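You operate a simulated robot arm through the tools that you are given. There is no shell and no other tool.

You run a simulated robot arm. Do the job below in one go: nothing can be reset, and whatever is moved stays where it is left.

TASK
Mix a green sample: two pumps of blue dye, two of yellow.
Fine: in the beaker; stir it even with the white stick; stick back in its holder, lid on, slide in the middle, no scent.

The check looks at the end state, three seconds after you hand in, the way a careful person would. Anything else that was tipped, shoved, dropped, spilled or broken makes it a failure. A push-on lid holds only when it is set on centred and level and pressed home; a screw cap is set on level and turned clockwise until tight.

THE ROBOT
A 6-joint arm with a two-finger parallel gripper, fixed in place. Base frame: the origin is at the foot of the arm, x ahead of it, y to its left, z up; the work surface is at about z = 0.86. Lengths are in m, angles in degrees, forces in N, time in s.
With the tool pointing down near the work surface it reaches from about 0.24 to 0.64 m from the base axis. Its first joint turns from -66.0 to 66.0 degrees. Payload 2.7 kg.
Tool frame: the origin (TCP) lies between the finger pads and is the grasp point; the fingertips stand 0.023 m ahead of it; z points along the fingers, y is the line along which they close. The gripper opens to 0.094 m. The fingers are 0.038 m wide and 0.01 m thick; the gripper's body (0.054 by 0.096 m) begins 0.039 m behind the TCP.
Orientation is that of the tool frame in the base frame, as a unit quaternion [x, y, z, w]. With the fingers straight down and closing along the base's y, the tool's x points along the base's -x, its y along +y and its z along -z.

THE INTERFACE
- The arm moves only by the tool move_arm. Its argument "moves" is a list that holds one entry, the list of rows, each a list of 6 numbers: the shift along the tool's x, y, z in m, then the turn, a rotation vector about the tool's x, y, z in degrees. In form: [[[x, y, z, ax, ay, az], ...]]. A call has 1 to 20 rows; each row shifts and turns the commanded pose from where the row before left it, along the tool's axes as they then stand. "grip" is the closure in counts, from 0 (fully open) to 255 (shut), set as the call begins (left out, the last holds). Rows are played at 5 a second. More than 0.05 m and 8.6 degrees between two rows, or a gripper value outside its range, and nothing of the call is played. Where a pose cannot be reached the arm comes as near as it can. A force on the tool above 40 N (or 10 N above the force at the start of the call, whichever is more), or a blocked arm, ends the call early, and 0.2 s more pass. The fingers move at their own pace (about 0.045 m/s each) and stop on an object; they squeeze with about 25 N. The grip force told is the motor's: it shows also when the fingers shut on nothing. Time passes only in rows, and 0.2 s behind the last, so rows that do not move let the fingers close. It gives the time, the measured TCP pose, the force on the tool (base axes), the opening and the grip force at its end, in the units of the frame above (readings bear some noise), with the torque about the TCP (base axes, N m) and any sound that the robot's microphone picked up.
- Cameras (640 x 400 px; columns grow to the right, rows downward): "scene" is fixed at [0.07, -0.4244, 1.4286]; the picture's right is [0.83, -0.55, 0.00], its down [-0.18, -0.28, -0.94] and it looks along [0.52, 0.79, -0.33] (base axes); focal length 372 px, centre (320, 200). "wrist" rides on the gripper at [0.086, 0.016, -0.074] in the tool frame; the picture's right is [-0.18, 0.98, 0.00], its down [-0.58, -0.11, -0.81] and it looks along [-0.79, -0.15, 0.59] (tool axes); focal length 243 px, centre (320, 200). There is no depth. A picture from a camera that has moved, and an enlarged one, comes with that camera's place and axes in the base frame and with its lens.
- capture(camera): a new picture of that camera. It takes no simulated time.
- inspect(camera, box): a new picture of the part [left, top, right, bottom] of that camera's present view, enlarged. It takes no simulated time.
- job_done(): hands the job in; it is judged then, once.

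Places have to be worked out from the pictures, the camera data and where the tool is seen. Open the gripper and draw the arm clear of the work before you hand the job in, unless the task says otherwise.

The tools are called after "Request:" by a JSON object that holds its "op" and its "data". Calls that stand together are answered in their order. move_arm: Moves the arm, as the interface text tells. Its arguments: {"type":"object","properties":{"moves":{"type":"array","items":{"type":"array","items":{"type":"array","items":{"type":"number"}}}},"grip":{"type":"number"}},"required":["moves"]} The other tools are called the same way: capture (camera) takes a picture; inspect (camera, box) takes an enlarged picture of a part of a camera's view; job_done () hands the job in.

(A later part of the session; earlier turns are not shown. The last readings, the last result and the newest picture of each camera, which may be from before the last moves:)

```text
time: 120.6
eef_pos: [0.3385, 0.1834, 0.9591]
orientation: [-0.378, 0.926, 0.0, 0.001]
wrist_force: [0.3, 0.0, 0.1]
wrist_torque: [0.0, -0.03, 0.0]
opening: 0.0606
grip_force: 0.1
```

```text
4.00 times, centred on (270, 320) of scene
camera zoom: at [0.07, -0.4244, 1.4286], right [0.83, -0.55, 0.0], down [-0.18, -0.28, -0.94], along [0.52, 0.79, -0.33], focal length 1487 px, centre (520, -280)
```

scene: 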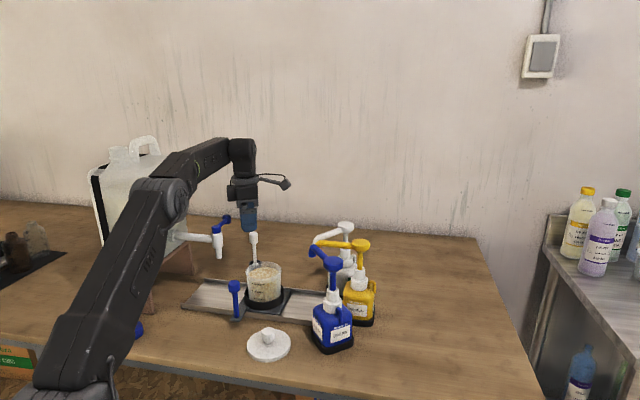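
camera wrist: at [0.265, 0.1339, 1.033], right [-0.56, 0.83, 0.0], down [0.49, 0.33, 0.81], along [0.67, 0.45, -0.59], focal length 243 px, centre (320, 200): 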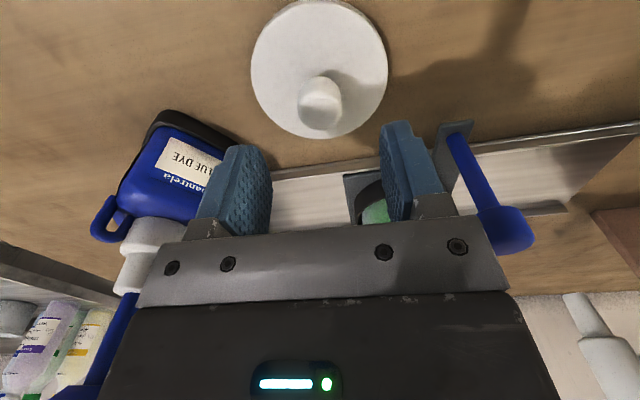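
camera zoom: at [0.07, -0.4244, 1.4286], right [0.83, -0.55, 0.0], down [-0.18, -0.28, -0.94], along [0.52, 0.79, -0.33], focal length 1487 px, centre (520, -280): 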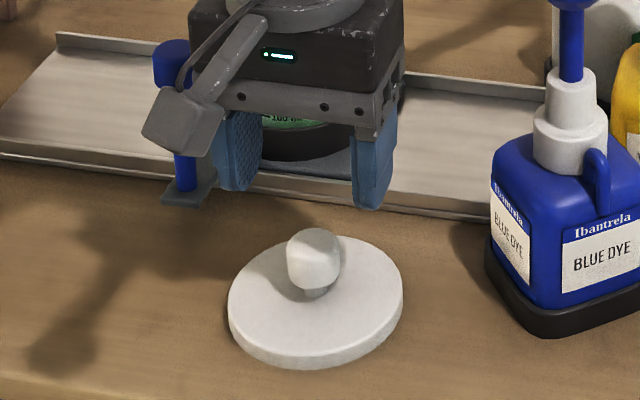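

The knob is aligned in the closing direction. I lower around it in steps, keeping the fingertips above the lid plate.

Request:
{"op": "move_arm", "data": {"moves": [[[0, 0, 0.025, 0, 0, 0], [0, 0, 0.02, 0, 0, 0], [0, 0, 0.005, 0, 0, 0], [0, 0, 0, 0, 0, 0]]]}}

Request:
{"op": "capture", "data": {"camera": "wrist"}}

Request:
{"op": "inspect", "data": {"camera": "scene", "box": [220, 270, 320, 370]}}

```text
time: 121.6
eef_pos: [0.3363, 0.1809, 0.9078]
orientation: [-0.379, 0.926, 0.0, 0.0]
wrist_force: [0.4, -0.1, -0.2]
wrist_torque: [-0.03, 0.01, 0.0]
opening: 0.0608
grip_force: 0.1
```

```text
taken
camera wrist: at [0.2633, 0.1325, 0.9822], right [-0.56, 0.83, 0.0], down [0.49, 0.33, 0.81], along [0.67, 0.45, -0.59], focal length 243 px, centre (320, 200)
```

wrist: 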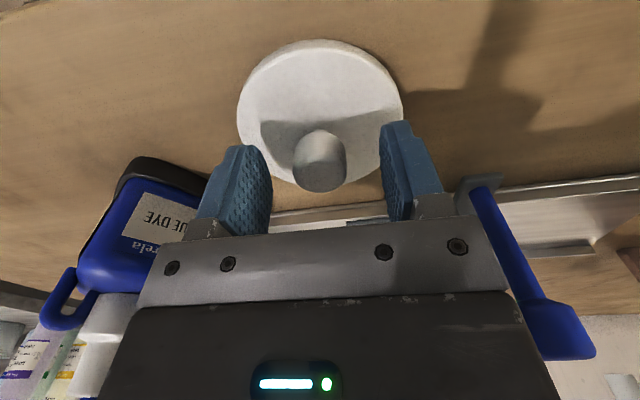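

```text
4.00 times, centred on (270, 320) of scene
camera zoom: at [0.07, -0.4244, 1.4286], right [0.83, -0.55, 0.0], down [-0.18, -0.28, -0.94], along [0.52, 0.79, -0.33], focal length 1487 px, centre (520, -280)
```

zoom: 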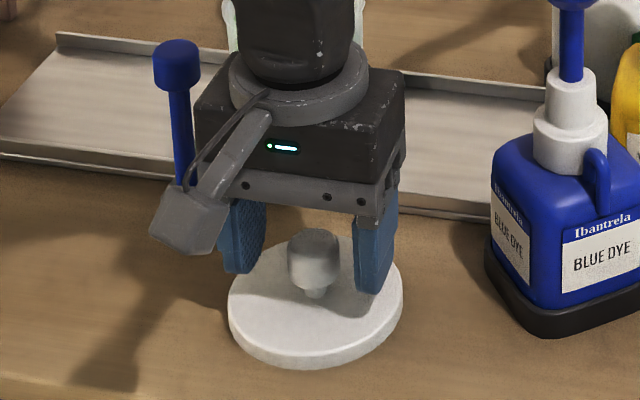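

The fingers straddle the knob. I go down 7 mm more and close on it gently.

Request:
{"op": "move_arm", "data": {"moves": [[[0, 0, 0.004, 0, 0, 0], [0, 0, 0.003, 0, 0, 0], [0, 0, 0, 0, 0, 0]]]}}

Request:
{"op": "inspect", "data": {"camera": "scene", "box": [220, 270, 320, 370]}}

```text
time: 122.4
eef_pos: [0.3358, 0.1821, 0.9001]
orientation: [-0.379, 0.926, 0.0, 0.0]
wrist_force: [0.1, 1.0, -0.3]
wrist_torque: [0.02, 0.03, 0.01]
opening: 0.0605
grip_force: 0.0
```

```text
4.00 times, centred on (270, 320) of scene
camera zoom: at [0.07, -0.4244, 1.4286], right [0.83, -0.55, 0.0], down [-0.18, -0.28, -0.94], along [0.52, 0.79, -0.33], focal length 1487 px, centre (520, -280)
```

zoom: 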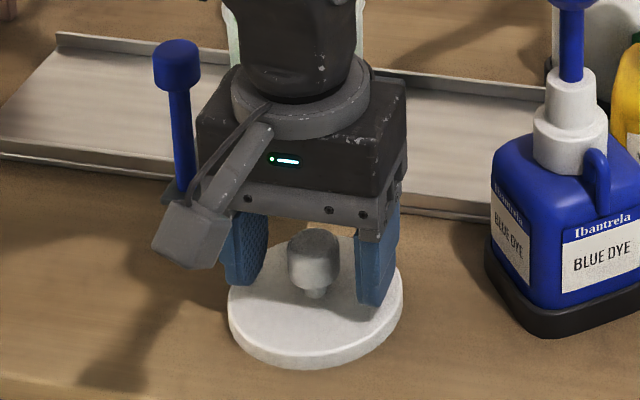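

No contact with the plate. Closing on the knob now.

Request:
{"op": "move_arm", "data": {"moves": [[[0, 0, 0, 0, 0, 0], [0, 0, 0, 0, 0, 0], [0, 0, 0, 0, 0, 0], [0, 0, 0, 0, 0, 0], [0, 0, 0, 0, 0, 0]]], "grip": 255}}

Request:
{"op": "capture", "data": {"camera": "wrist"}}

Request:
{"op": "inspect", "data": {"camera": "scene", "box": [220, 270, 320, 370]}}

```text
time: 123.6
eef_pos: [0.3364, 0.182, 0.8997]
orientation: [-0.379, 0.926, 0.0, -0.001]
wrist_force: [0.2, 0.4, 0.7]
wrist_torque: [0.01, -0.01, -0.02]
opening: 0.0264
grip_force: 25.0
```

```text
taken
camera wrist: at [0.2637, 0.132, 0.9745], right [-0.56, 0.83, 0.0], down [0.49, 0.33, 0.81], along [0.67, 0.45, -0.59], focal length 243 px, centre (320, 200)
```

wrist: 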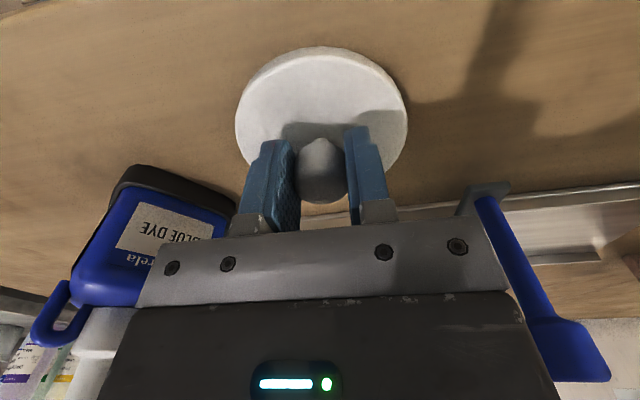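

```text
4.00 times, centred on (270, 320) of scene
camera zoom: at [0.07, -0.4244, 1.4286], right [0.83, -0.55, 0.0], down [-0.18, -0.28, -0.94], along [0.52, 0.79, -0.33], focal length 1487 px, centre (520, -280)
```

zoom: 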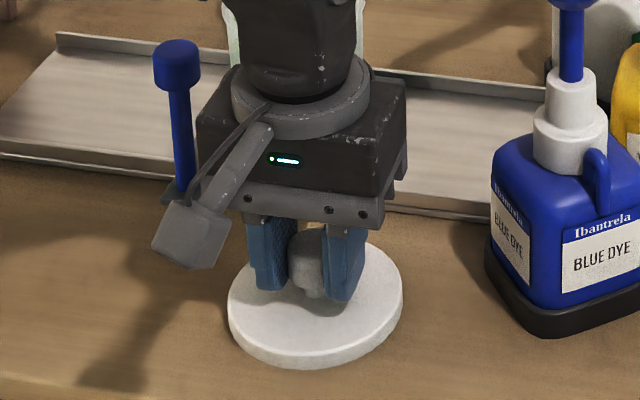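

Gripped at 26.4 mm. I zoom in to measure where the lid disc's centre lies relative to the tool.

Request:
{"op": "inspect", "data": {"camera": "wrist", "box": [220, 30, 420, 220]}}

```text
2.11 times, centred on (320, 125) of wrist
camera zoom: at [0.2637, 0.132, 0.9745], right [-0.56, 0.83, 0.0], down [0.49, 0.33, 0.81], along [0.67, 0.45, -0.59], focal length 511 px, centre (320, 358)
```

zoom: 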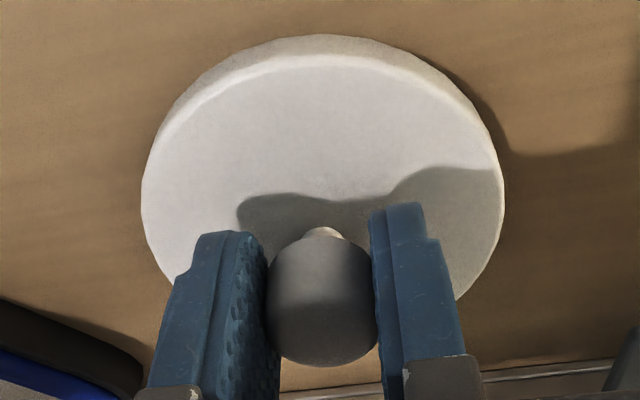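

The lid is centred on the tool within ~1–2 mm and level. I lift it straight up and check that it hangs level.

Request:
{"op": "move_arm", "data": {"moves": [[[0, 0, -0.01, 0, 0, 0], [0, 0, -0.03, 0, 0, 0], [0, 0, -0.04, 0, 0, 0], [0, 0, -0.04, 0, 0, 0], [0, 0, -0.04, 0, 0, 0], [0, 0, 0, 0, 0, 0]]]}}

Request:
{"op": "capture", "data": {"camera": "wrist"}}

Request:
{"op": "inspect", "data": {"camera": "scene", "box": [200, 200, 340, 370]}}

```text
time: 125.0
eef_pos: [0.3334, 0.181, 1.062]
orientation: [-0.379, 0.925, 0.0, 0.0]
wrist_force: [0.7, -0.5, -0.3]
wrist_torque: [-0.01, 0.03, -0.03]
opening: 0.0266
grip_force: 25.4
```

```text
taken
camera wrist: at [0.2615, 0.1315, 1.1371], right [-0.56, 0.83, 0.0], down [0.49, 0.33, 0.81], along [0.67, 0.45, -0.59], focal length 243 px, centre (320, 200)
```

wrist: 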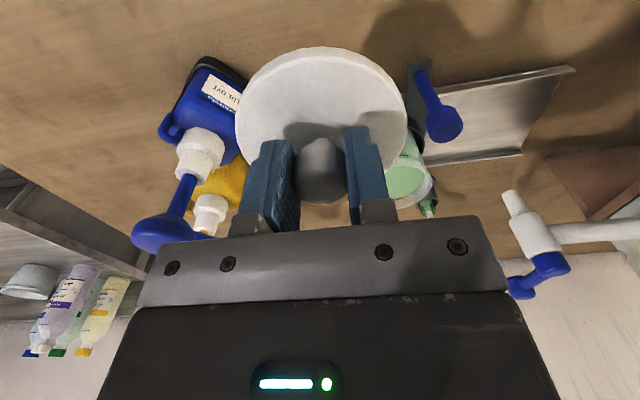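

```text
2.35 times, centred on (270, 285) of scene
camera zoom: at [0.07, -0.4244, 1.4286], right [0.83, -0.55, 0.0], down [-0.18, -0.28, -0.94], along [0.52, 0.79, -0.33], focal length 875 px, centre (438, 0)
```

zoom: 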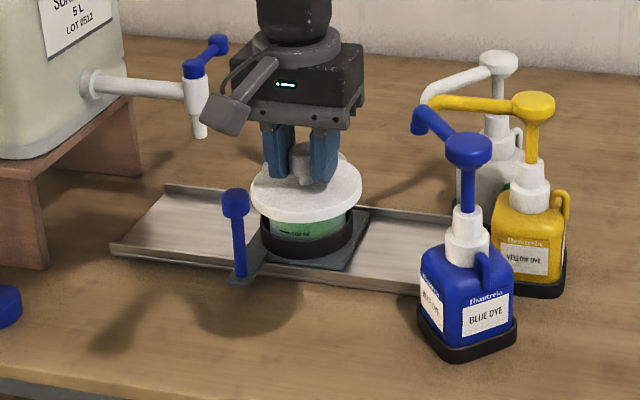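

The lid hangs level. I carry it over the beaker at this height.

Request:
{"op": "move_arm", "data": {"moves": [[[-0.0298, 0.0115, 0, 0, 0, 0], [-0.0298, 0.0115, 0, 0, 0, 0], [-0.0298, 0.0115, 0, 0, 0, 0], [-0.0298, 0.0115, 0, 0, 0, 0], [-0.0298, 0.0115, 0, 0, 0, 0], [0, 0, 0, 0, 0, 0], [0, 0, 0, 0, 0, 0]]]}}

Request:
{"op": "capture", "data": {"camera": "wrist"}}

Request:
{"op": "inspect", "data": {"camera": "scene", "box": [200, 200, 340, 330]}}

Request:
{"op": "inspect", "data": {"camera": "wrist", "box": [220, 0, 420, 130]}}

```text
time: 126.6
eef_pos: [0.4012, 0.3253, 1.0613]
orientation: [-0.378, 0.926, 0.0, 0.0]
wrist_force: [0.1, 0.1, -0.2]
wrist_torque: [0.0, 0.0, -0.01]
opening: 0.0266
grip_force: 25.5
```

```text
taken
camera wrist: at [0.3289, 0.2767, 1.136], right [-0.56, 0.83, 0.0], down [0.49, 0.33, 0.81], along [0.67, 0.45, -0.59], focal length 243 px, centre (320, 200)
```

wrist: 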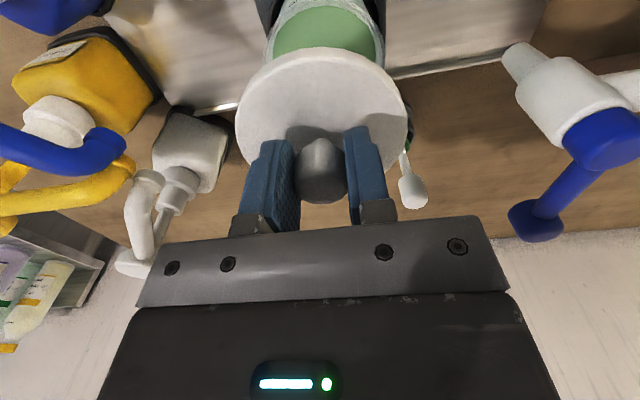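

```text
3.08 times, centred on (270, 265) of scene
camera zoom: at [0.07, -0.4244, 1.4286], right [0.83, -0.55, 0.0], down [-0.18, -0.28, -0.94], along [0.52, 0.79, -0.33], focal length 1144 px, centre (474, 0)
```

zoom: 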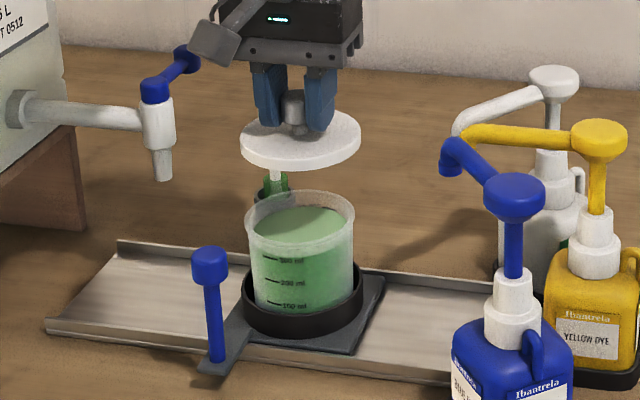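

```text
3.08 times, centred on (320, 65) of wrist
camera zoom: at [0.3289, 0.2767, 1.136], right [-0.56, 0.83, 0.0], down [0.49, 0.33, 0.81], along [0.67, 0.45, -0.59], focal length 746 px, centre (320, 615)
```

zoom: 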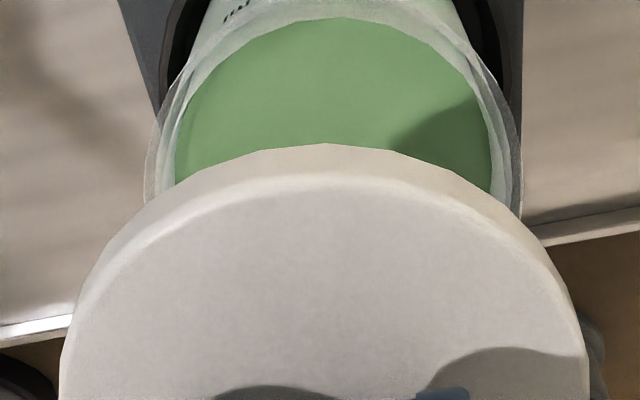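

Comparing lid and rim circles, the beaker centre is about 3 mm further in +tool‑y. I correct that and lower until the lid is ~1.5 cm above the rim, then re-measure.

Request:
{"op": "move_arm", "data": {"moves": [[[0, 0.003, 0, 0, 0, 0], [0, 0, 0.015, 0, 0, 0], [0, 0, 0.015, 0, 0, 0], [0, 0, 0.008, 0, 0, 0], [0, 0, 0, 0, 0, 0], [0, 0, 0, 0, 0, 0]]]}}

Request:
{"op": "inspect", "data": {"camera": "wrist", "box": [220, 10, 420, 140]}}

Request:
{"op": "inspect", "data": {"camera": "scene", "box": [225, 220, 315, 310]}}

```text
time: 128.0
eef_pos: [0.4005, 0.3282, 1.0228]
orientation: [-0.379, 0.925, 0.0, 0.0]
wrist_force: [0.7, -1.2, -0.5]
wrist_torque: [-0.02, -0.01, 0.01]
opening: 0.0261
grip_force: 25.2
```

```text
3.08 times, centred on (320, 75) of wrist
camera zoom: at [0.3277, 0.2791, 1.0971], right [-0.56, 0.83, 0.0], down [0.49, 0.33, 0.81], along [0.67, 0.45, -0.59], focal length 746 px, centre (320, 585)
```

zoom: 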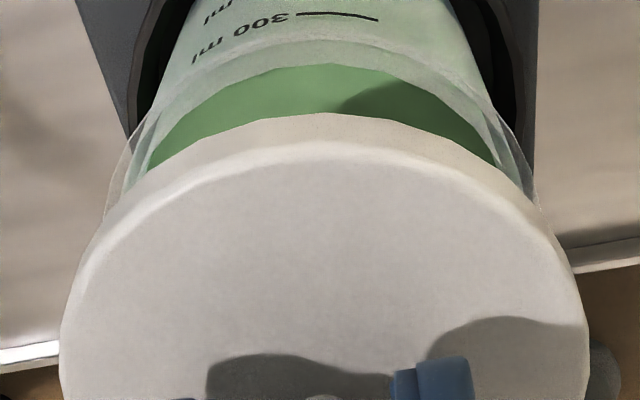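

```text
4.44 times, centred on (270, 265) of scene
camera zoom: at [0.07, -0.4244, 1.4286], right [0.83, -0.55, 0.0], down [-0.18, -0.28, -0.94], along [0.52, 0.79, -0.33], focal length 1653 px, centre (542, -89)
```

zoom: 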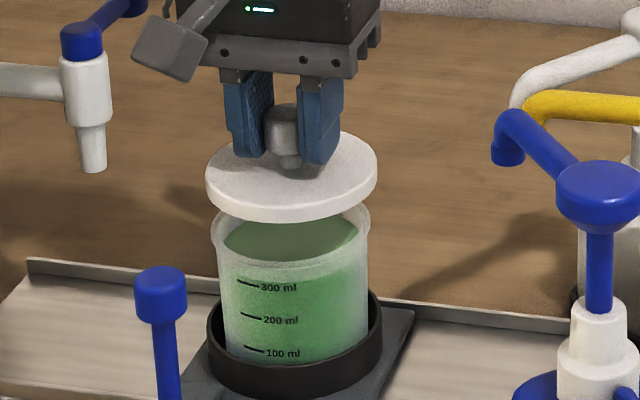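

I zoom further on the visible near arc of the rim to refine the centring.

Request:
{"op": "inspect", "data": {"camera": "wrist", "box": [240, 0, 400, 90]}}

Request:
{"op": "inspect", "data": {"camera": "scene", "box": [245, 240, 295, 290]}}

```text
4.00 times, centred on (320, 45) of wrist
camera zoom: at [0.3277, 0.2791, 1.0971], right [-0.56, 0.83, 0.0], down [0.49, 0.33, 0.81], along [0.67, 0.45, -0.59], focal length 970 px, centre (320, 820)
```

zoom: 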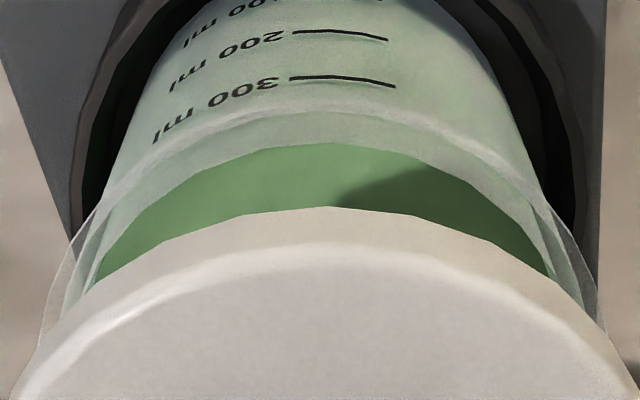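

```text
8.00 times, centred on (270, 265) of scene
camera zoom: at [0.07, -0.4244, 1.4286], right [0.83, -0.55, 0.0], down [-0.18, -0.28, -0.94], along [0.52, 0.79, -0.33], focal length 2975 px, centre (720, -320)
```

zoom: 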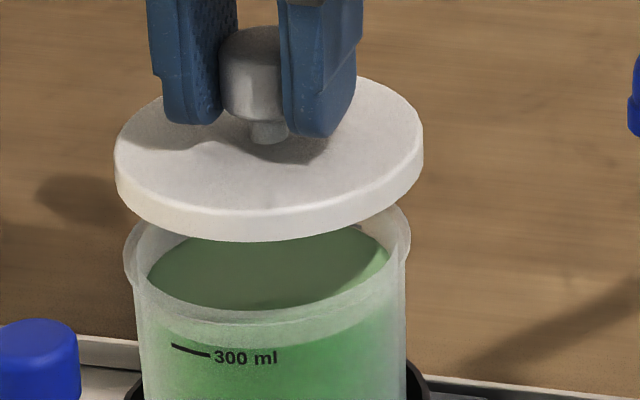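

The rim circle fits centre (+4.4, +1.3) mm versus the lid's (−1, 0) mm in the tool frame; the scene view agrees. I shift +4.6 mm in x, +1 mm in y and lower to ~5 mm above the rim.

Request:
{"op": "move_arm", "data": {"moves": [[[0.0046, 0.001, 0, 0, 0, 0], [0, 0, 0.005, 0, 0, 0], [0, 0, 0.005, 0, 0, 0], [0, 0, 0, 0, 0, 0], [0, 0, 0, 0, 0, 0]]]}}

Request:
{"op": "inspect", "data": {"camera": "wrist", "box": [240, 0, 400, 90]}}

Request:
{"op": "inspect", "data": {"camera": "scene", "box": [245, 240, 295, 290]}}

```text
time: 129.2
eef_pos: [0.397, 0.3269, 1.012]
orientation: [-0.379, 0.926, 0.0, 0.0]
wrist_force: [0.9, 1.0, -0.4]
wrist_torque: [-0.03, -0.01, 0.0]
opening: 0.0265
grip_force: 25.2
```

```text
4.00 times, centred on (320, 45) of wrist
camera zoom: at [0.3239, 0.2774, 1.0862], right [-0.56, 0.83, 0.0], down [0.49, 0.33, 0.81], along [0.67, 0.45, -0.59], focal length 970 px, centre (320, 820)
```

zoom: 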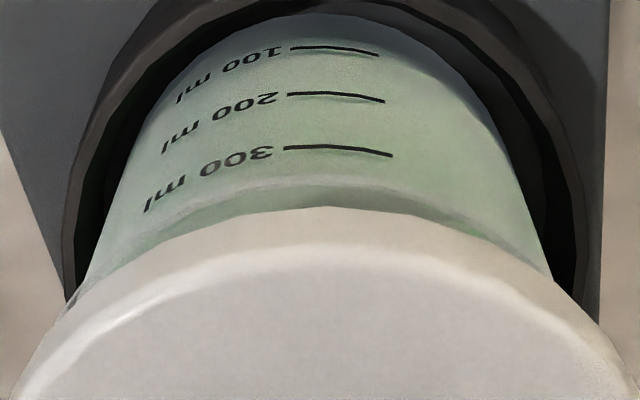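

```text
8.00 times, centred on (270, 265) of scene
camera zoom: at [0.07, -0.4244, 1.4286], right [0.83, -0.55, 0.0], down [-0.18, -0.28, -0.94], along [0.52, 0.79, -0.33], focal length 2975 px, centre (720, -320)
```

zoom: 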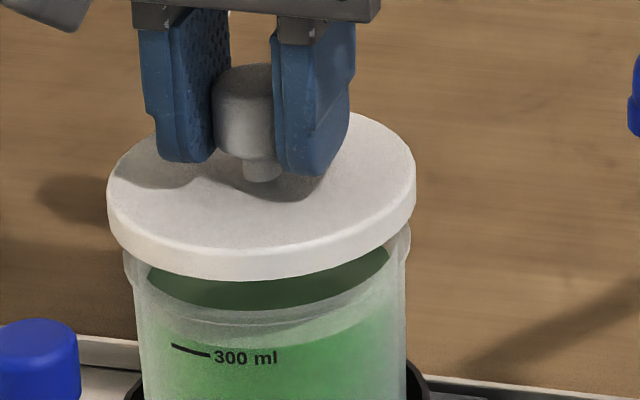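

The lid overhangs a bit more on the left in the scene view, so I shift −0.8 mm in y and +1.5 mm in x, then lower a few millimetres toward contact.

Request:
{"op": "move_arm", "data": {"moves": [[[0.0015, -0.0008, 0, 0, 0, 0], [0, 0, 0.003, 0, 0, 0], [0, 0, 0, 0, 0, 0], [0, 0, 0, 0, 0, 0]]]}}

Request:
{"op": "inspect", "data": {"camera": "scene", "box": [245, 240, 295, 290]}}

Request:
{"op": "inspect", "data": {"camera": "wrist", "box": [240, 0, 400, 90]}}

```text
time: 130.2
eef_pos: [0.3964, 0.3247, 1.0092]
orientation: [-0.378, 0.926, 0.0, 0.0]
wrist_force: [0.2, -0.1, -0.5]
wrist_torque: [-0.01, -0.01, 0.01]
opening: 0.0261
grip_force: 24.5
```

```text
8.00 times, centred on (270, 265) of scene
camera zoom: at [0.07, -0.4244, 1.4286], right [0.83, -0.55, 0.0], down [-0.18, -0.28, -0.94], along [0.52, 0.79, -0.33], focal length 2975 px, centre (720, -320)
```

zoom: 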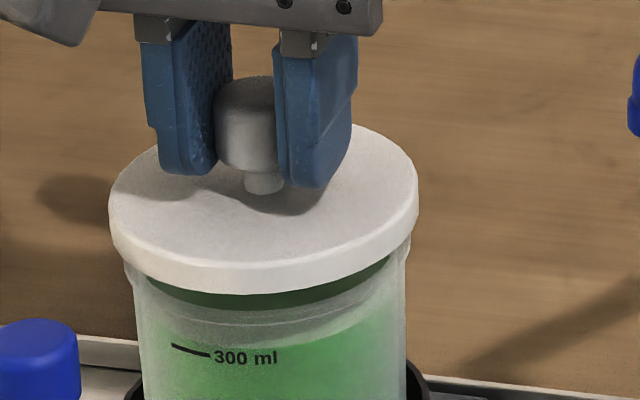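

```text
4.00 times, centred on (320, 45) of wrist
camera zoom: at [0.3234, 0.2752, 1.083], right [-0.56, 0.83, 0.0], down [0.49, 0.33, 0.81], along [0.67, 0.45, -0.59], focal length 970 px, centre (320, 820)
```

zoom: 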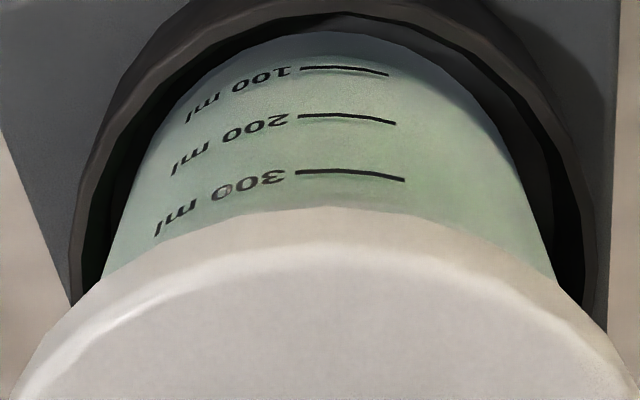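

Lateral alignment now within ~0.5 mm. I lower in 1.5 mm steps until contact is felt.

Request:
{"op": "move_arm", "data": {"moves": [[[0, 0, 0.0015, 0, 0, 0], [0, 0, 0.0015, 0, 0, 0], [0, 0, 0, 0, 0, 0]]]}}

Request:
{"op": "inspect", "data": {"camera": "scene", "box": [245, 240, 295, 290]}}

```text
time: 131.0
eef_pos: [0.3966, 0.323, 1.0061]
orientation: [-0.379, 0.926, 0.0, 0.0]
wrist_force: [-0.4, 0.3, -0.6]
wrist_torque: [0.01, -0.05, -0.04]
opening: 0.0265
grip_force: 24.8
```

```text
8.00 times, centred on (270, 265) of scene
camera zoom: at [0.07, -0.4244, 1.4286], right [0.83, -0.55, 0.0], down [-0.18, -0.28, -0.94], along [0.52, 0.79, -0.33], focal length 2975 px, centre (720, -320)
```

zoom: 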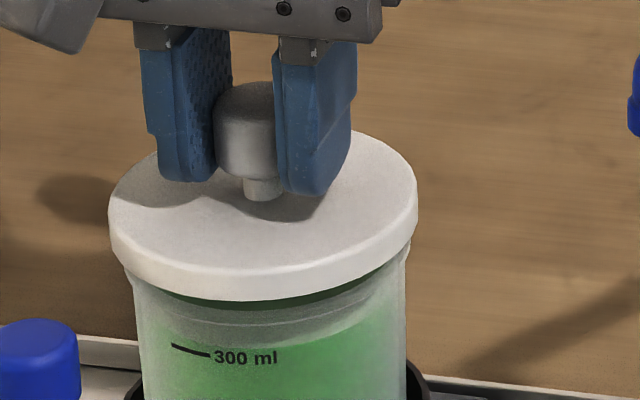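

Still no contact. Another 3 mm in small steps.

Request:
{"op": "move_arm", "data": {"moves": [[[0, 0, 0.0015, 0, 0, 0], [0, 0, 0.0015, 0, 0, 0], [0, 0, 0, 0, 0, 0]]]}}

Request:
{"op": "inspect", "data": {"camera": "scene", "box": [245, 240, 295, 290]}}

```text
time: 131.8
eef_pos: [0.3971, 0.3262, 1.0034]
orientation: [-0.378, 0.926, 0.001, -0.001]
wrist_force: [0.2, -0.6, 0.3]
wrist_torque: [0.03, 0.01, -0.02]
opening: 0.0263
grip_force: 24.8
```

```text
8.00 times, centred on (270, 265) of scene
camera zoom: at [0.07, -0.4244, 1.4286], right [0.83, -0.55, 0.0], down [-0.18, -0.28, -0.94], along [0.52, 0.79, -0.33], focal length 2975 px, centre (720, -320)
```

zoom: 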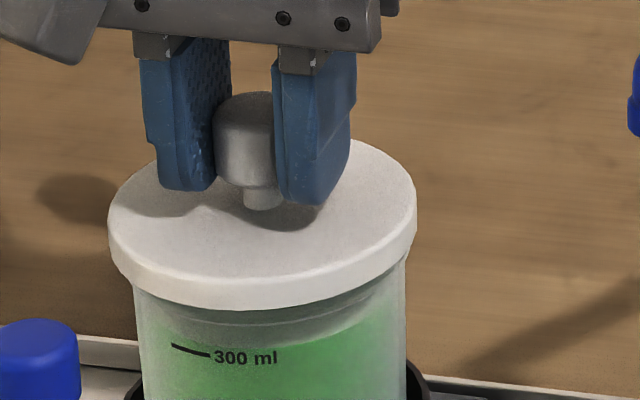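

The lid edge now reaches rim level with no resistance yet; I continue down in small steps, ready to feel it seat.

Request:
{"op": "move_arm", "data": {"moves": [[[0, 0, 0.0015, 0, 0, 0], [0, 0, 0.0015, 0, 0, 0], [0, 0, 0, 0, 0, 0]]]}}

Request:
{"op": "inspect", "data": {"camera": "scene", "box": [245, 240, 295, 290]}}

```text
time: 132.6
eef_pos: [0.3962, 0.3252, 1.0008]
orientation: [-0.379, 0.926, 0.0, 0.001]
wrist_force: [0.4, -0.1, -1.4]
wrist_torque: [0.0, 0.01, -0.01]
opening: 0.0268
grip_force: 25.3
```

```text
8.00 times, centred on (270, 265) of scene
camera zoom: at [0.07, -0.4244, 1.4286], right [0.83, -0.55, 0.0], down [-0.18, -0.28, -0.94], along [0.52, 0.79, -0.33], focal length 2975 px, centre (720, -320)
```

zoom: 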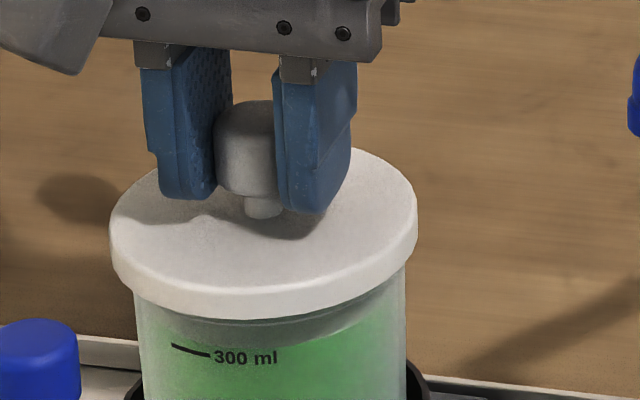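

No resistance still; the lid is coming down evenly over the lip. I continue.

Request:
{"op": "move_arm", "data": {"moves": [[[0, 0, 0.0015, 0, 0, 0], [0, 0, 0.0015, 0, 0, 0], [0, 0, 0, 0, 0, 0]]]}}

Request:
{"op": "inspect", "data": {"camera": "scene", "box": [245, 240, 295, 290]}}

```text
time: 133.4
eef_pos: [0.3962, 0.3241, 0.9971]
orientation: [-0.378, 0.926, 0.0, 0.0]
wrist_force: [-0.8, 1.0, 0.7]
wrist_torque: [0.01, 0.0, -0.01]
opening: 0.0267
grip_force: 25.1
```

```text
8.00 times, centred on (270, 265) of scene
camera zoom: at [0.07, -0.4244, 1.4286], right [0.83, -0.55, 0.0], down [-0.18, -0.28, -0.94], along [0.52, 0.79, -0.33], focal length 2975 px, centre (720, -320)
```

zoom: 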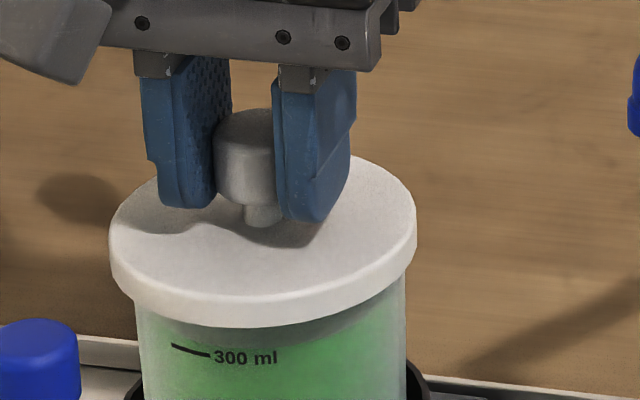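

The scene shows ~1.4 mm more overhang on the left, so I shift −1.2 mm in y and check forces before lowering further.

Request:
{"op": "move_arm", "data": {"moves": [[[0, -0.0012, 0, 0, 0, 0], [0, 0, 0, 0, 0, 0], [0, 0, 0.0015, 0, 0, 0], [0, 0, 0, 0, 0, 0]]]}}

Request:
{"op": "inspect", "data": {"camera": "scene", "box": [245, 240, 295, 290]}}

Request:
{"op": "inspect", "data": {"camera": "wrist", "box": [220, 0, 420, 130]}}

```text
time: 134.4
eef_pos: [0.3964, 0.3249, 0.996]
orientation: [-0.38, 0.925, -0.001, 0.0]
wrist_force: [0.4, -0.3, 0.0]
wrist_torque: [0.04, 0.04, 0.02]
opening: 0.0265
grip_force: 25.4
```

```text
8.00 times, centred on (270, 265) of scene
camera zoom: at [0.07, -0.4244, 1.4286], right [0.83, -0.55, 0.0], down [-0.18, -0.28, -0.94], along [0.52, 0.79, -0.33], focal length 2975 px, centre (720, -320)
```

zoom: 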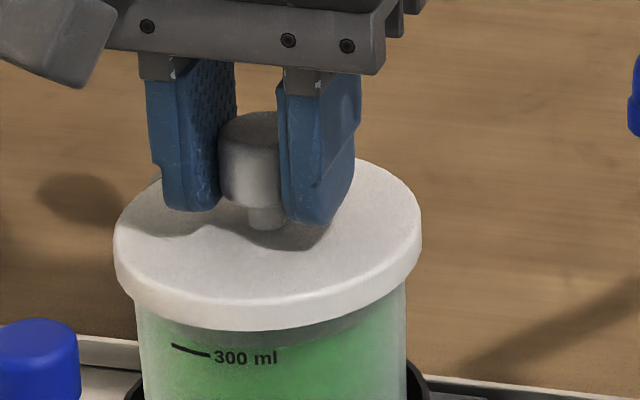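

```text
3.08 times, centred on (320, 65) of wrist
camera zoom: at [0.3239, 0.2751, 1.0706], right [-0.56, 0.83, 0.0], down [0.49, 0.33, 0.81], along [0.67, 0.45, -0.59], focal length 746 px, centre (320, 615)
```

zoom: 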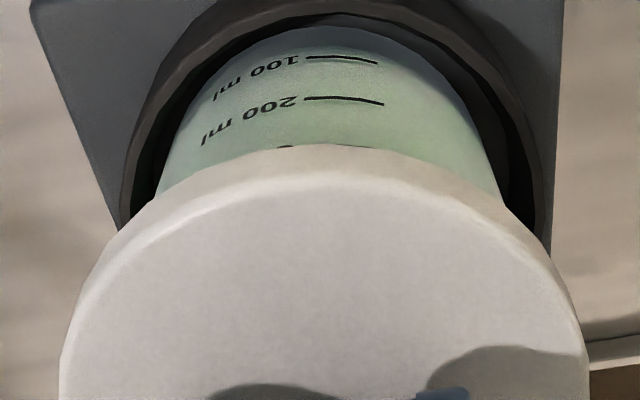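

Now centred (267 vs 267.5). I continue lowering to find the seat.

Request:
{"op": "move_arm", "data": {"moves": [[[0, 0, 0.0015, 0, 0, 0], [0, 0, 0.0015, 0, 0, 0], [0, 0, 0, 0, 0, 0]]]}}

Request:
{"op": "inspect", "data": {"camera": "scene", "box": [245, 240, 295, 290]}}

```text
time: 135.2
eef_pos: [0.3971, 0.3232, 0.9941]
orientation: [-0.379, 0.926, 0.001, 0.0]
wrist_force: [0.6, 0.9, 0.6]
wrist_torque: [0.03, -0.07, -0.03]
opening: 0.0263
grip_force: 25.2
```

```text
8.00 times, centred on (270, 265) of scene
camera zoom: at [0.07, -0.4244, 1.4286], right [0.83, -0.55, 0.0], down [-0.18, -0.28, -0.94], along [0.52, 0.79, -0.33], focal length 2975 px, centre (720, -320)
```

zoom: 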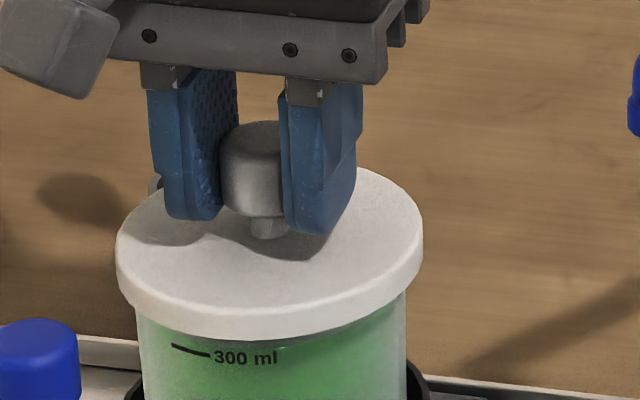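

Still free. Continuing down in small steps.

Request:
{"op": "move_arm", "data": {"moves": [[[0, 0, 0.0015, 0, 0, 0], [0, 0, 0.0015, 0, 0, 0], [0, 0, 0, 0, 0, 0]]]}}

Request:
{"op": "inspect", "data": {"camera": "scene", "box": [245, 240, 295, 290]}}

```text
time: 136.0
eef_pos: [0.3979, 0.3245, 0.9904]
orientation: [-0.378, 0.926, 0.001, 0.001]
wrist_force: [-0.2, 1.4, 6.9]
wrist_torque: [-0.12, 0.15, 0.01]
opening: 0.0264
grip_force: 25.0
```

```text
8.00 times, centred on (270, 265) of scene
camera zoom: at [0.0699, -0.4244, 1.4286], right [0.83, -0.55, 0.0], down [-0.18, -0.28, -0.94], along [0.52, 0.79, -0.33], focal length 2975 px, centre (720, -320)
```

zoom: 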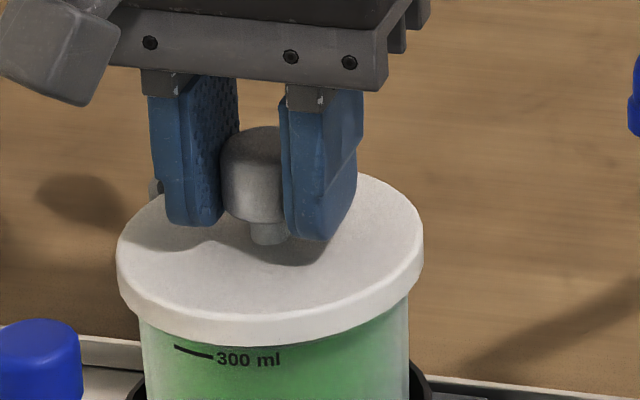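

Contact: 7 N at TCP z 0.990, lid level. I press on in 1 mm steps to push it home.

Request:
{"op": "move_arm", "data": {"moves": [[[0, 0, 0.001, 0, 0, 0], [0, 0, 0, 0, 0, 0]]]}}

Request:
{"op": "inspect", "data": {"camera": "scene", "box": [245, 240, 295, 290]}}

```text
time: 136.6
eef_pos: [0.3981, 0.3242, 0.991]
orientation: [-0.379, 0.926, 0.001, 0.001]
wrist_force: [-2.5, -2.1, 16.2]
wrist_torque: [-0.08, 0.2, 0.03]
opening: 0.0266
grip_force: 24.6
```

```text
8.00 times, centred on (270, 265) of scene
camera zoom: at [0.0697, -0.4246, 1.4285], right [0.83, -0.55, 0.0], down [-0.18, -0.28, -0.94], along [0.52, 0.79, -0.33], focal length 2975 px, centre (720, -320)
```

zoom: 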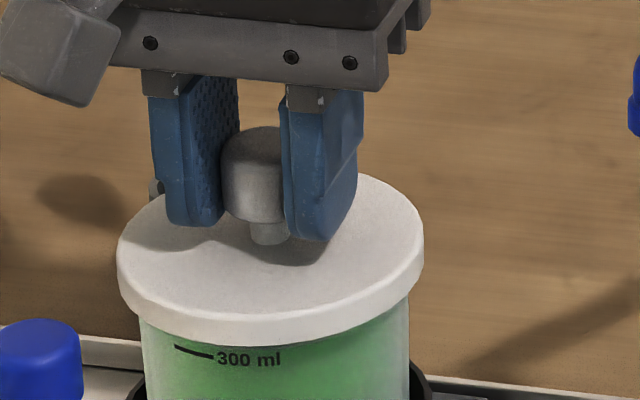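

16 N and firm; I add another millimetre of push.

Request:
{"op": "move_arm", "data": {"moves": [[[0, 0, 0.001, 0, 0, 0], [0, 0, 0, 0, 0, 0]]]}}

Request:
{"op": "inspect", "data": {"camera": "scene", "box": [235, 220, 305, 290]}}

```text
time: 137.2
eef_pos: [0.3972, 0.3244, 0.9902]
orientation: [-0.379, 0.925, 0.0, 0.002]
wrist_force: [-4.6, -4.0, 25.8]
wrist_torque: [0.09, 0.21, 0.09]
opening: 0.0267
grip_force: 25.1
```

```text
5.71 times, centred on (270, 255) of scene
camera zoom: at [0.0695, -0.4248, 1.4285], right [0.83, -0.55, 0.0], down [-0.18, -0.28, -0.94], along [0.52, 0.79, -0.33], focal length 2125 px, centre (606, -114)
```

zoom: 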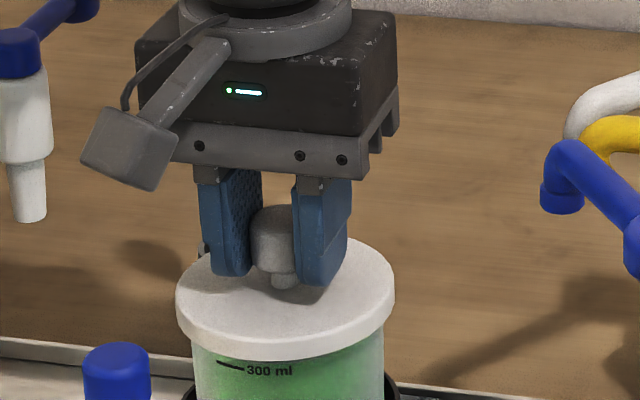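

26 N, still firm with a slight outward side load. I ease that by 0.2 mm and push to ~35 N.

Request:
{"op": "move_arm", "data": {"moves": [[[0.0003, 0, 0.0005, 0, 0, 0], [0, 0, 0.0005, 0, 0, 0], [0, 0, 0, 0, 0, 0]]]}}

Request:
{"op": "inspect", "data": {"camera": "scene", "box": [245, 240, 295, 290]}}

```text
time: 138.0
eef_pos: [0.397, 0.3239, 0.9898]
orientation: [-0.379, 0.925, 0.002, 0.003]
wrist_force: [-1.1, -0.2, 25.5]
wrist_torque: [0.22, 0.0, 0.04]
opening: 0.0264
grip_force: 25.0
```

```text
8.00 times, centred on (270, 265) of scene
camera zoom: at [0.0697, -0.4246, 1.4285], right [0.83, -0.55, 0.0], down [-0.18, -0.28, -0.94], along [0.52, 0.79, -0.33], focal length 2975 px, centre (720, -320)
```

zoom: 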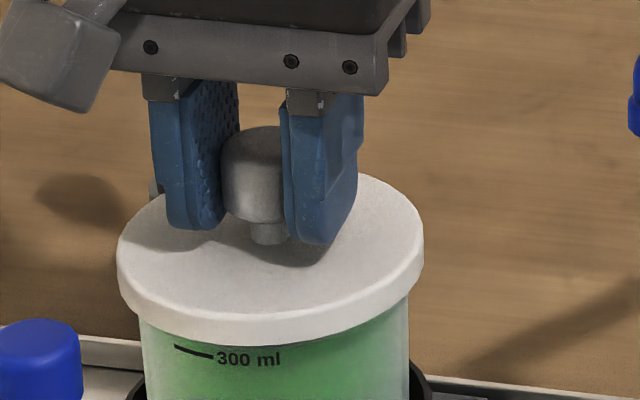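

The fingers are slipping down the knob at ~25 N, so gripping can't push harder. I release, rise, shut the fingers and will press on top of the knob instead.

Request:
{"op": "move_arm", "data": {"moves": [[[0, 0, -0.001, 0, 0, 0], [0, 0, 0, 0, 0, 0], [0, 0, 0, 0, 0, 0], [0, 0, 0, 0, 0, 0]]], "grip": 90}}

Request:
{"op": "inspect", "data": {"camera": "scene", "box": [235, 220, 305, 290]}}

Request:
{"op": "capture", "data": {"camera": "wrist"}}

```text
time: 139.0
eef_pos: [0.3984, 0.3241, 0.9888]
orientation: [-0.379, 0.925, 0.0, 0.0]
wrist_force: [-0.4, 0.2, -0.8]
wrist_torque: [-0.01, -0.01, -0.04]
opening: 0.0605
grip_force: 0.0
heard: snap
```

```text
5.71 times, centred on (270, 255) of scene
camera zoom: at [0.07, -0.4244, 1.4286], right [0.83, -0.55, 0.0], down [-0.18, -0.28, -0.94], along [0.52, 0.79, -0.33], focal length 2125 px, centre (606, -114)
```

zoom: 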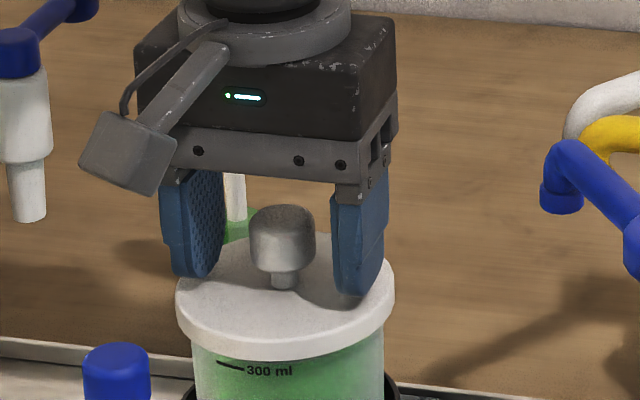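

```text
taken
camera wrist: at [0.324, 0.2749, 1.0627], right [-0.56, 0.83, 0.0], down [0.49, 0.33, 0.81], along [0.67, 0.45, -0.59], focal length 243 px, centre (320, 200)
```

wrist: 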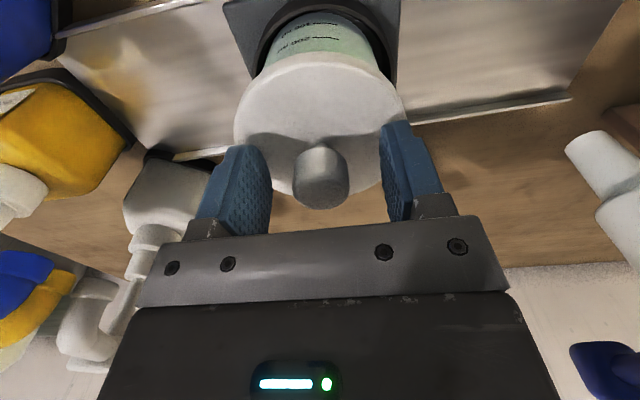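

A "snap" was heard as the lid seated. I rise straight off, and look at the lid.

Request:
{"op": "move_arm", "data": {"moves": [[[0, 0, -0.01, 0, 0, 0], [0, 0, -0.025, 0, 0, 0], [0, 0, -0.035, 0, 0, 0], [0, 0, 0, 0, 0, 0]]]}}

Request:
{"op": "inspect", "data": {"camera": "scene", "box": [225, 220, 315, 310]}}

Request:
{"op": "capture", "data": {"camera": "wrist"}}

```text
time: 140.0
eef_pos: [0.3972, 0.3246, 1.0562]
orientation: [-0.379, 0.925, -0.001, 0.0]
wrist_force: [-0.3, -0.3, 0.4]
wrist_torque: [0.02, -0.02, -0.02]
opening: 0.0608
grip_force: 0.0
```

```text
4.44 times, centred on (270, 265) of scene
camera zoom: at [0.07, -0.4244, 1.4286], right [0.83, -0.55, 0.0], down [-0.18, -0.28, -0.94], along [0.52, 0.79, -0.33], focal length 1653 px, centre (542, -89)
```

zoom: 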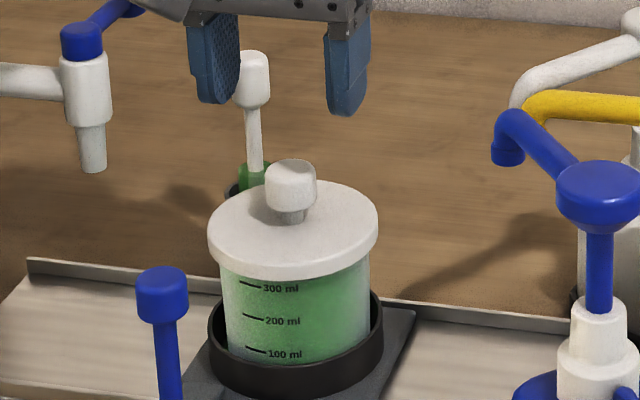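

```text
taken
camera wrist: at [0.3248, 0.2746, 1.1307], right [-0.56, 0.83, 0.0], down [0.49, 0.33, 0.81], along [0.67, 0.45, -0.59], focal length 243 px, centre (320, 200)
```

wrist: 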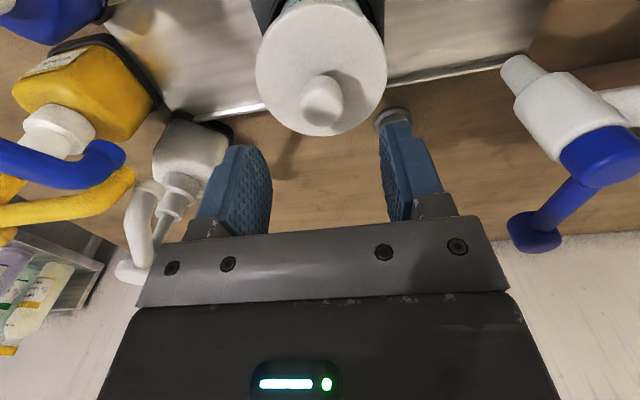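

The lid sits level and centred. As a final check I shut the fingers, line up with the knob's top and press down on it gently.

Request:
{"op": "move_arm", "data": {"moves": [[[0.004, 0.002, 0, 0, 0, 0], [0, 0, 0, 0, 0, 0], [0, 0, 0, 0, 0, 0], [0, 0, 0.015, 0, 0, 0], [0, 0, 0.013, 0, 0, 0], [0, 0, 0, 0, 0, 0]]], "grip": 255}}

Request:
{"op": "capture", "data": {"camera": "wrist"}}

Request:
{"op": "inspect", "data": {"camera": "scene", "box": [225, 220, 315, 310]}}

```text
time: 141.4
eef_pos: [0.3927, 0.3224, 1.0289]
orientation: [-0.379, 0.925, 0.001, 0.0]
wrist_force: [-0.3, 0.8, -0.5]
wrist_torque: [0.03, 0.0, 0.0]
opening: 0.0
grip_force: 24.9
```

```text
taken
camera wrist: at [0.3202, 0.2725, 1.1035], right [-0.56, 0.83, 0.0], down [0.49, 0.33, 0.81], along [0.67, 0.45, -0.59], focal length 243 px, centre (320, 200)
```

wrist: 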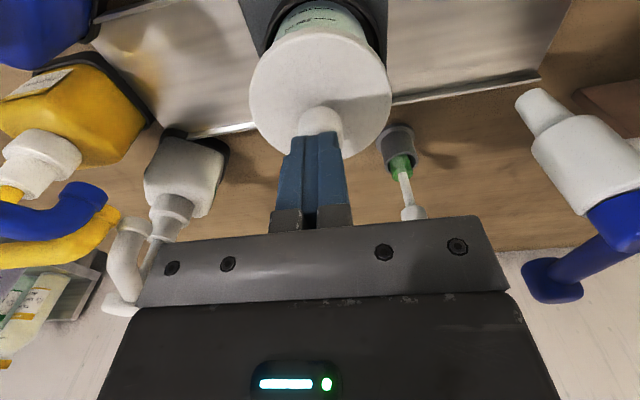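

```text
4.44 times, centred on (270, 265) of scene
camera zoom: at [0.07, -0.4244, 1.4286], right [0.83, -0.55, 0.0], down [-0.18, -0.28, -0.94], along [0.52, 0.79, -0.33], focal length 1653 px, centre (542, -89)
```

zoom: 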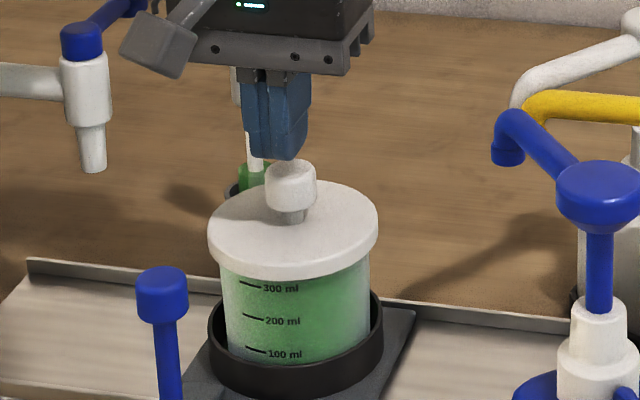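

The fingertips look a few mm to the left of the knob in the scene view (the last y shift was a camera bias). I shift −3 mm in y and lower to touch the knob's top.

Request:
{"op": "move_arm", "data": {"moves": [[[0, -0.003, 0, 0, 0, 0], [0, 0, 0.005, 0, 0, 0], [0, 0, 0.003, 0, 0, 0], [0, 0, 0, 0, 0, 0]]]}}

Request:
{"op": "inspect", "data": {"camera": "scene", "box": [225, 220, 315, 310]}}

Request:
{"op": "capture", "data": {"camera": "wrist"}}

```text
time: 142.4
eef_pos: [0.3952, 0.32, 1.0213]
orientation: [-0.379, 0.926, 0.0, 0.0]
wrist_force: [0.0, 0.1, -0.2]
wrist_torque: [-0.02, -0.01, -0.04]
opening: 0.0
grip_force: 24.7
```

```text
4.44 times, centred on (270, 265) of scene
camera zoom: at [0.07, -0.4244, 1.4286], right [0.83, -0.55, 0.0], down [-0.18, -0.28, -0.94], along [0.52, 0.79, -0.33], focal length 1653 px, centre (542, -89)
```

zoom: 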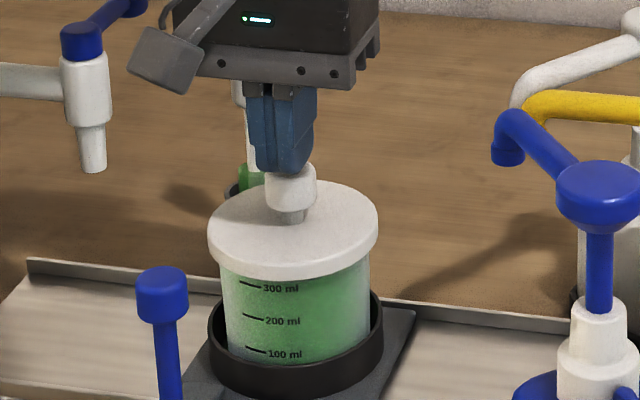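

```text
taken
camera wrist: at [0.3223, 0.2707, 1.0957], right [-0.56, 0.83, 0.0], down [0.49, 0.33, 0.81], along [0.67, 0.45, -0.59], focal length 243 px, centre (320, 200)
```

wrist: 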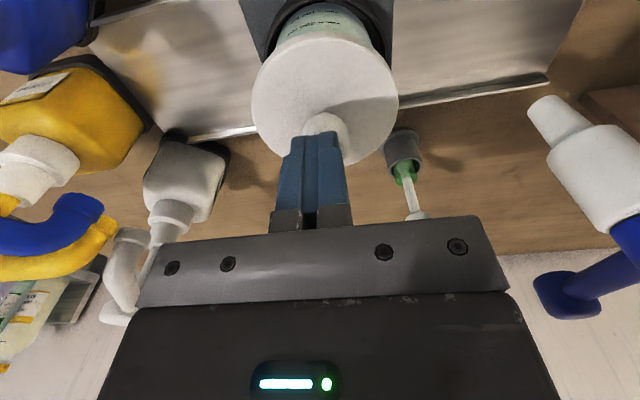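

Fingers are over the knob. I lower in 2 mm steps to press, watching the force.

Request:
{"op": "move_arm", "data": {"moves": [[[0, 0, 0.002, 0, 0, 0], [0, 0, 0.002, 0, 0, 0], [0, 0, 0.0015, 0, 0, 0], [0, 0, 0, 0, 0, 0]]]}}

Request:
{"op": "inspect", "data": {"camera": "scene", "box": [225, 220, 315, 310]}}

```text
time: 143.4
eef_pos: [0.396, 0.3191, 1.0166]
orientation: [-0.378, 0.926, 0.0, 0.0]
wrist_force: [-1.0, -0.1, -0.2]
wrist_torque: [0.0, 0.0, 0.0]
opening: 0.0001
grip_force: 25.2
```

```text
4.44 times, centred on (270, 265) of scene
camera zoom: at [0.07, -0.4244, 1.4286], right [0.83, -0.55, 0.0], down [-0.18, -0.28, -0.94], along [0.52, 0.79, -0.33], focal length 1653 px, centre (542, -89)
```

zoom: 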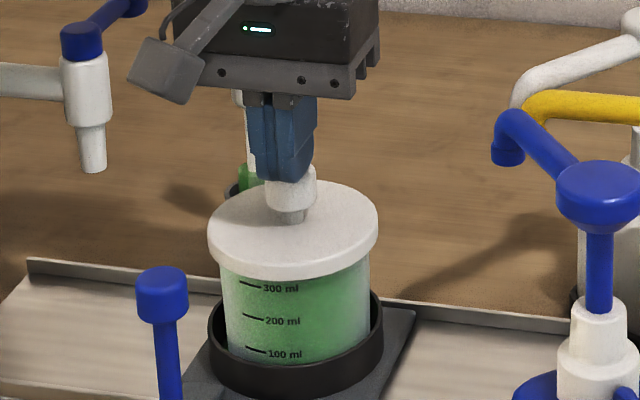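

Nearly touching. A few more small steps.

Request:
{"op": "move_arm", "data": {"moves": [[[0, 0, 0.0015, 0, 0, 0], [0, 0, 0.0015, 0, 0, 0], [0, 0, 0, 0, 0, 0]]]}}

Request:
{"op": "inspect", "data": {"camera": "scene", "box": [245, 240, 295, 290]}}

```text
time: 144.2
eef_pos: [0.3954, 0.3198, 1.0155]
orientation: [-0.379, 0.925, 0.002, 0.002]
wrist_force: [-5.7, -7.6, 25.8]
wrist_torque: [-0.1, 0.06, 0.01]
opening: 0.0001
grip_force: 24.9
```

```text
8.00 times, centred on (270, 265) of scene
camera zoom: at [0.0695, -0.4248, 1.4285], right [0.83, -0.55, 0.0], down [-0.18, -0.28, -0.94], along [0.52, 0.79, -0.33], focal length 2975 px, centre (720, -320)
```

zoom: 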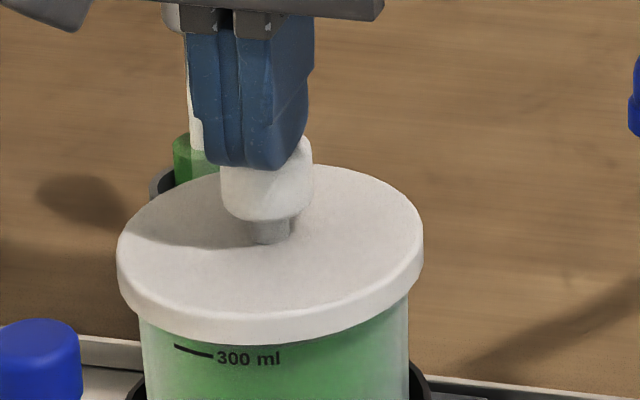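

26 N on the knob and the lid doesn't budge. One small extra push to ~33 N while easing the side load, then I'll leave.

Request:
{"op": "move_arm", "data": {"moves": [[[0.0003, 0, 0.0005, 0, 0, 0], [0, 0, 0.0003, 0, 0, 0], [0, 0, 0, 0, 0, 0]]]}}

Request:
{"op": "inspect", "data": {"camera": "scene", "box": [245, 240, 295, 290]}}

```text
time: 145.0
eef_pos: [0.3961, 0.3207, 1.0146]
orientation: [-0.379, 0.925, 0.001, 0.002]
wrist_force: [-2.6, -3.4, 30.6]
wrist_torque: [-0.01, 0.01, 0.02]
opening: 0.0
grip_force: 25.0
```

```text
8.00 times, centred on (270, 265) of scene
camera zoom: at [0.0695, -0.4248, 1.4285], right [0.83, -0.55, 0.0], down [-0.18, -0.28, -0.94], along [0.52, 0.79, -0.33], focal length 2975 px, centre (720, -320)
```

zoom: 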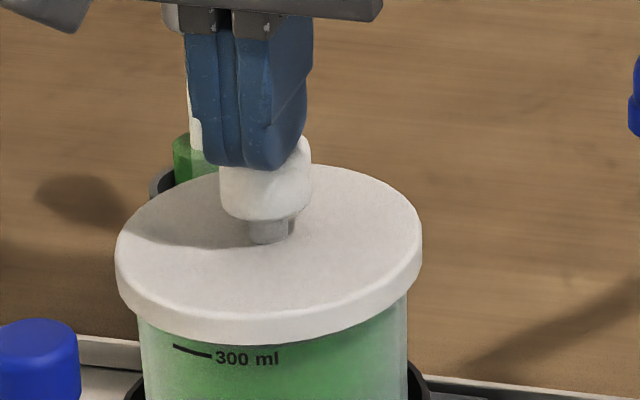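

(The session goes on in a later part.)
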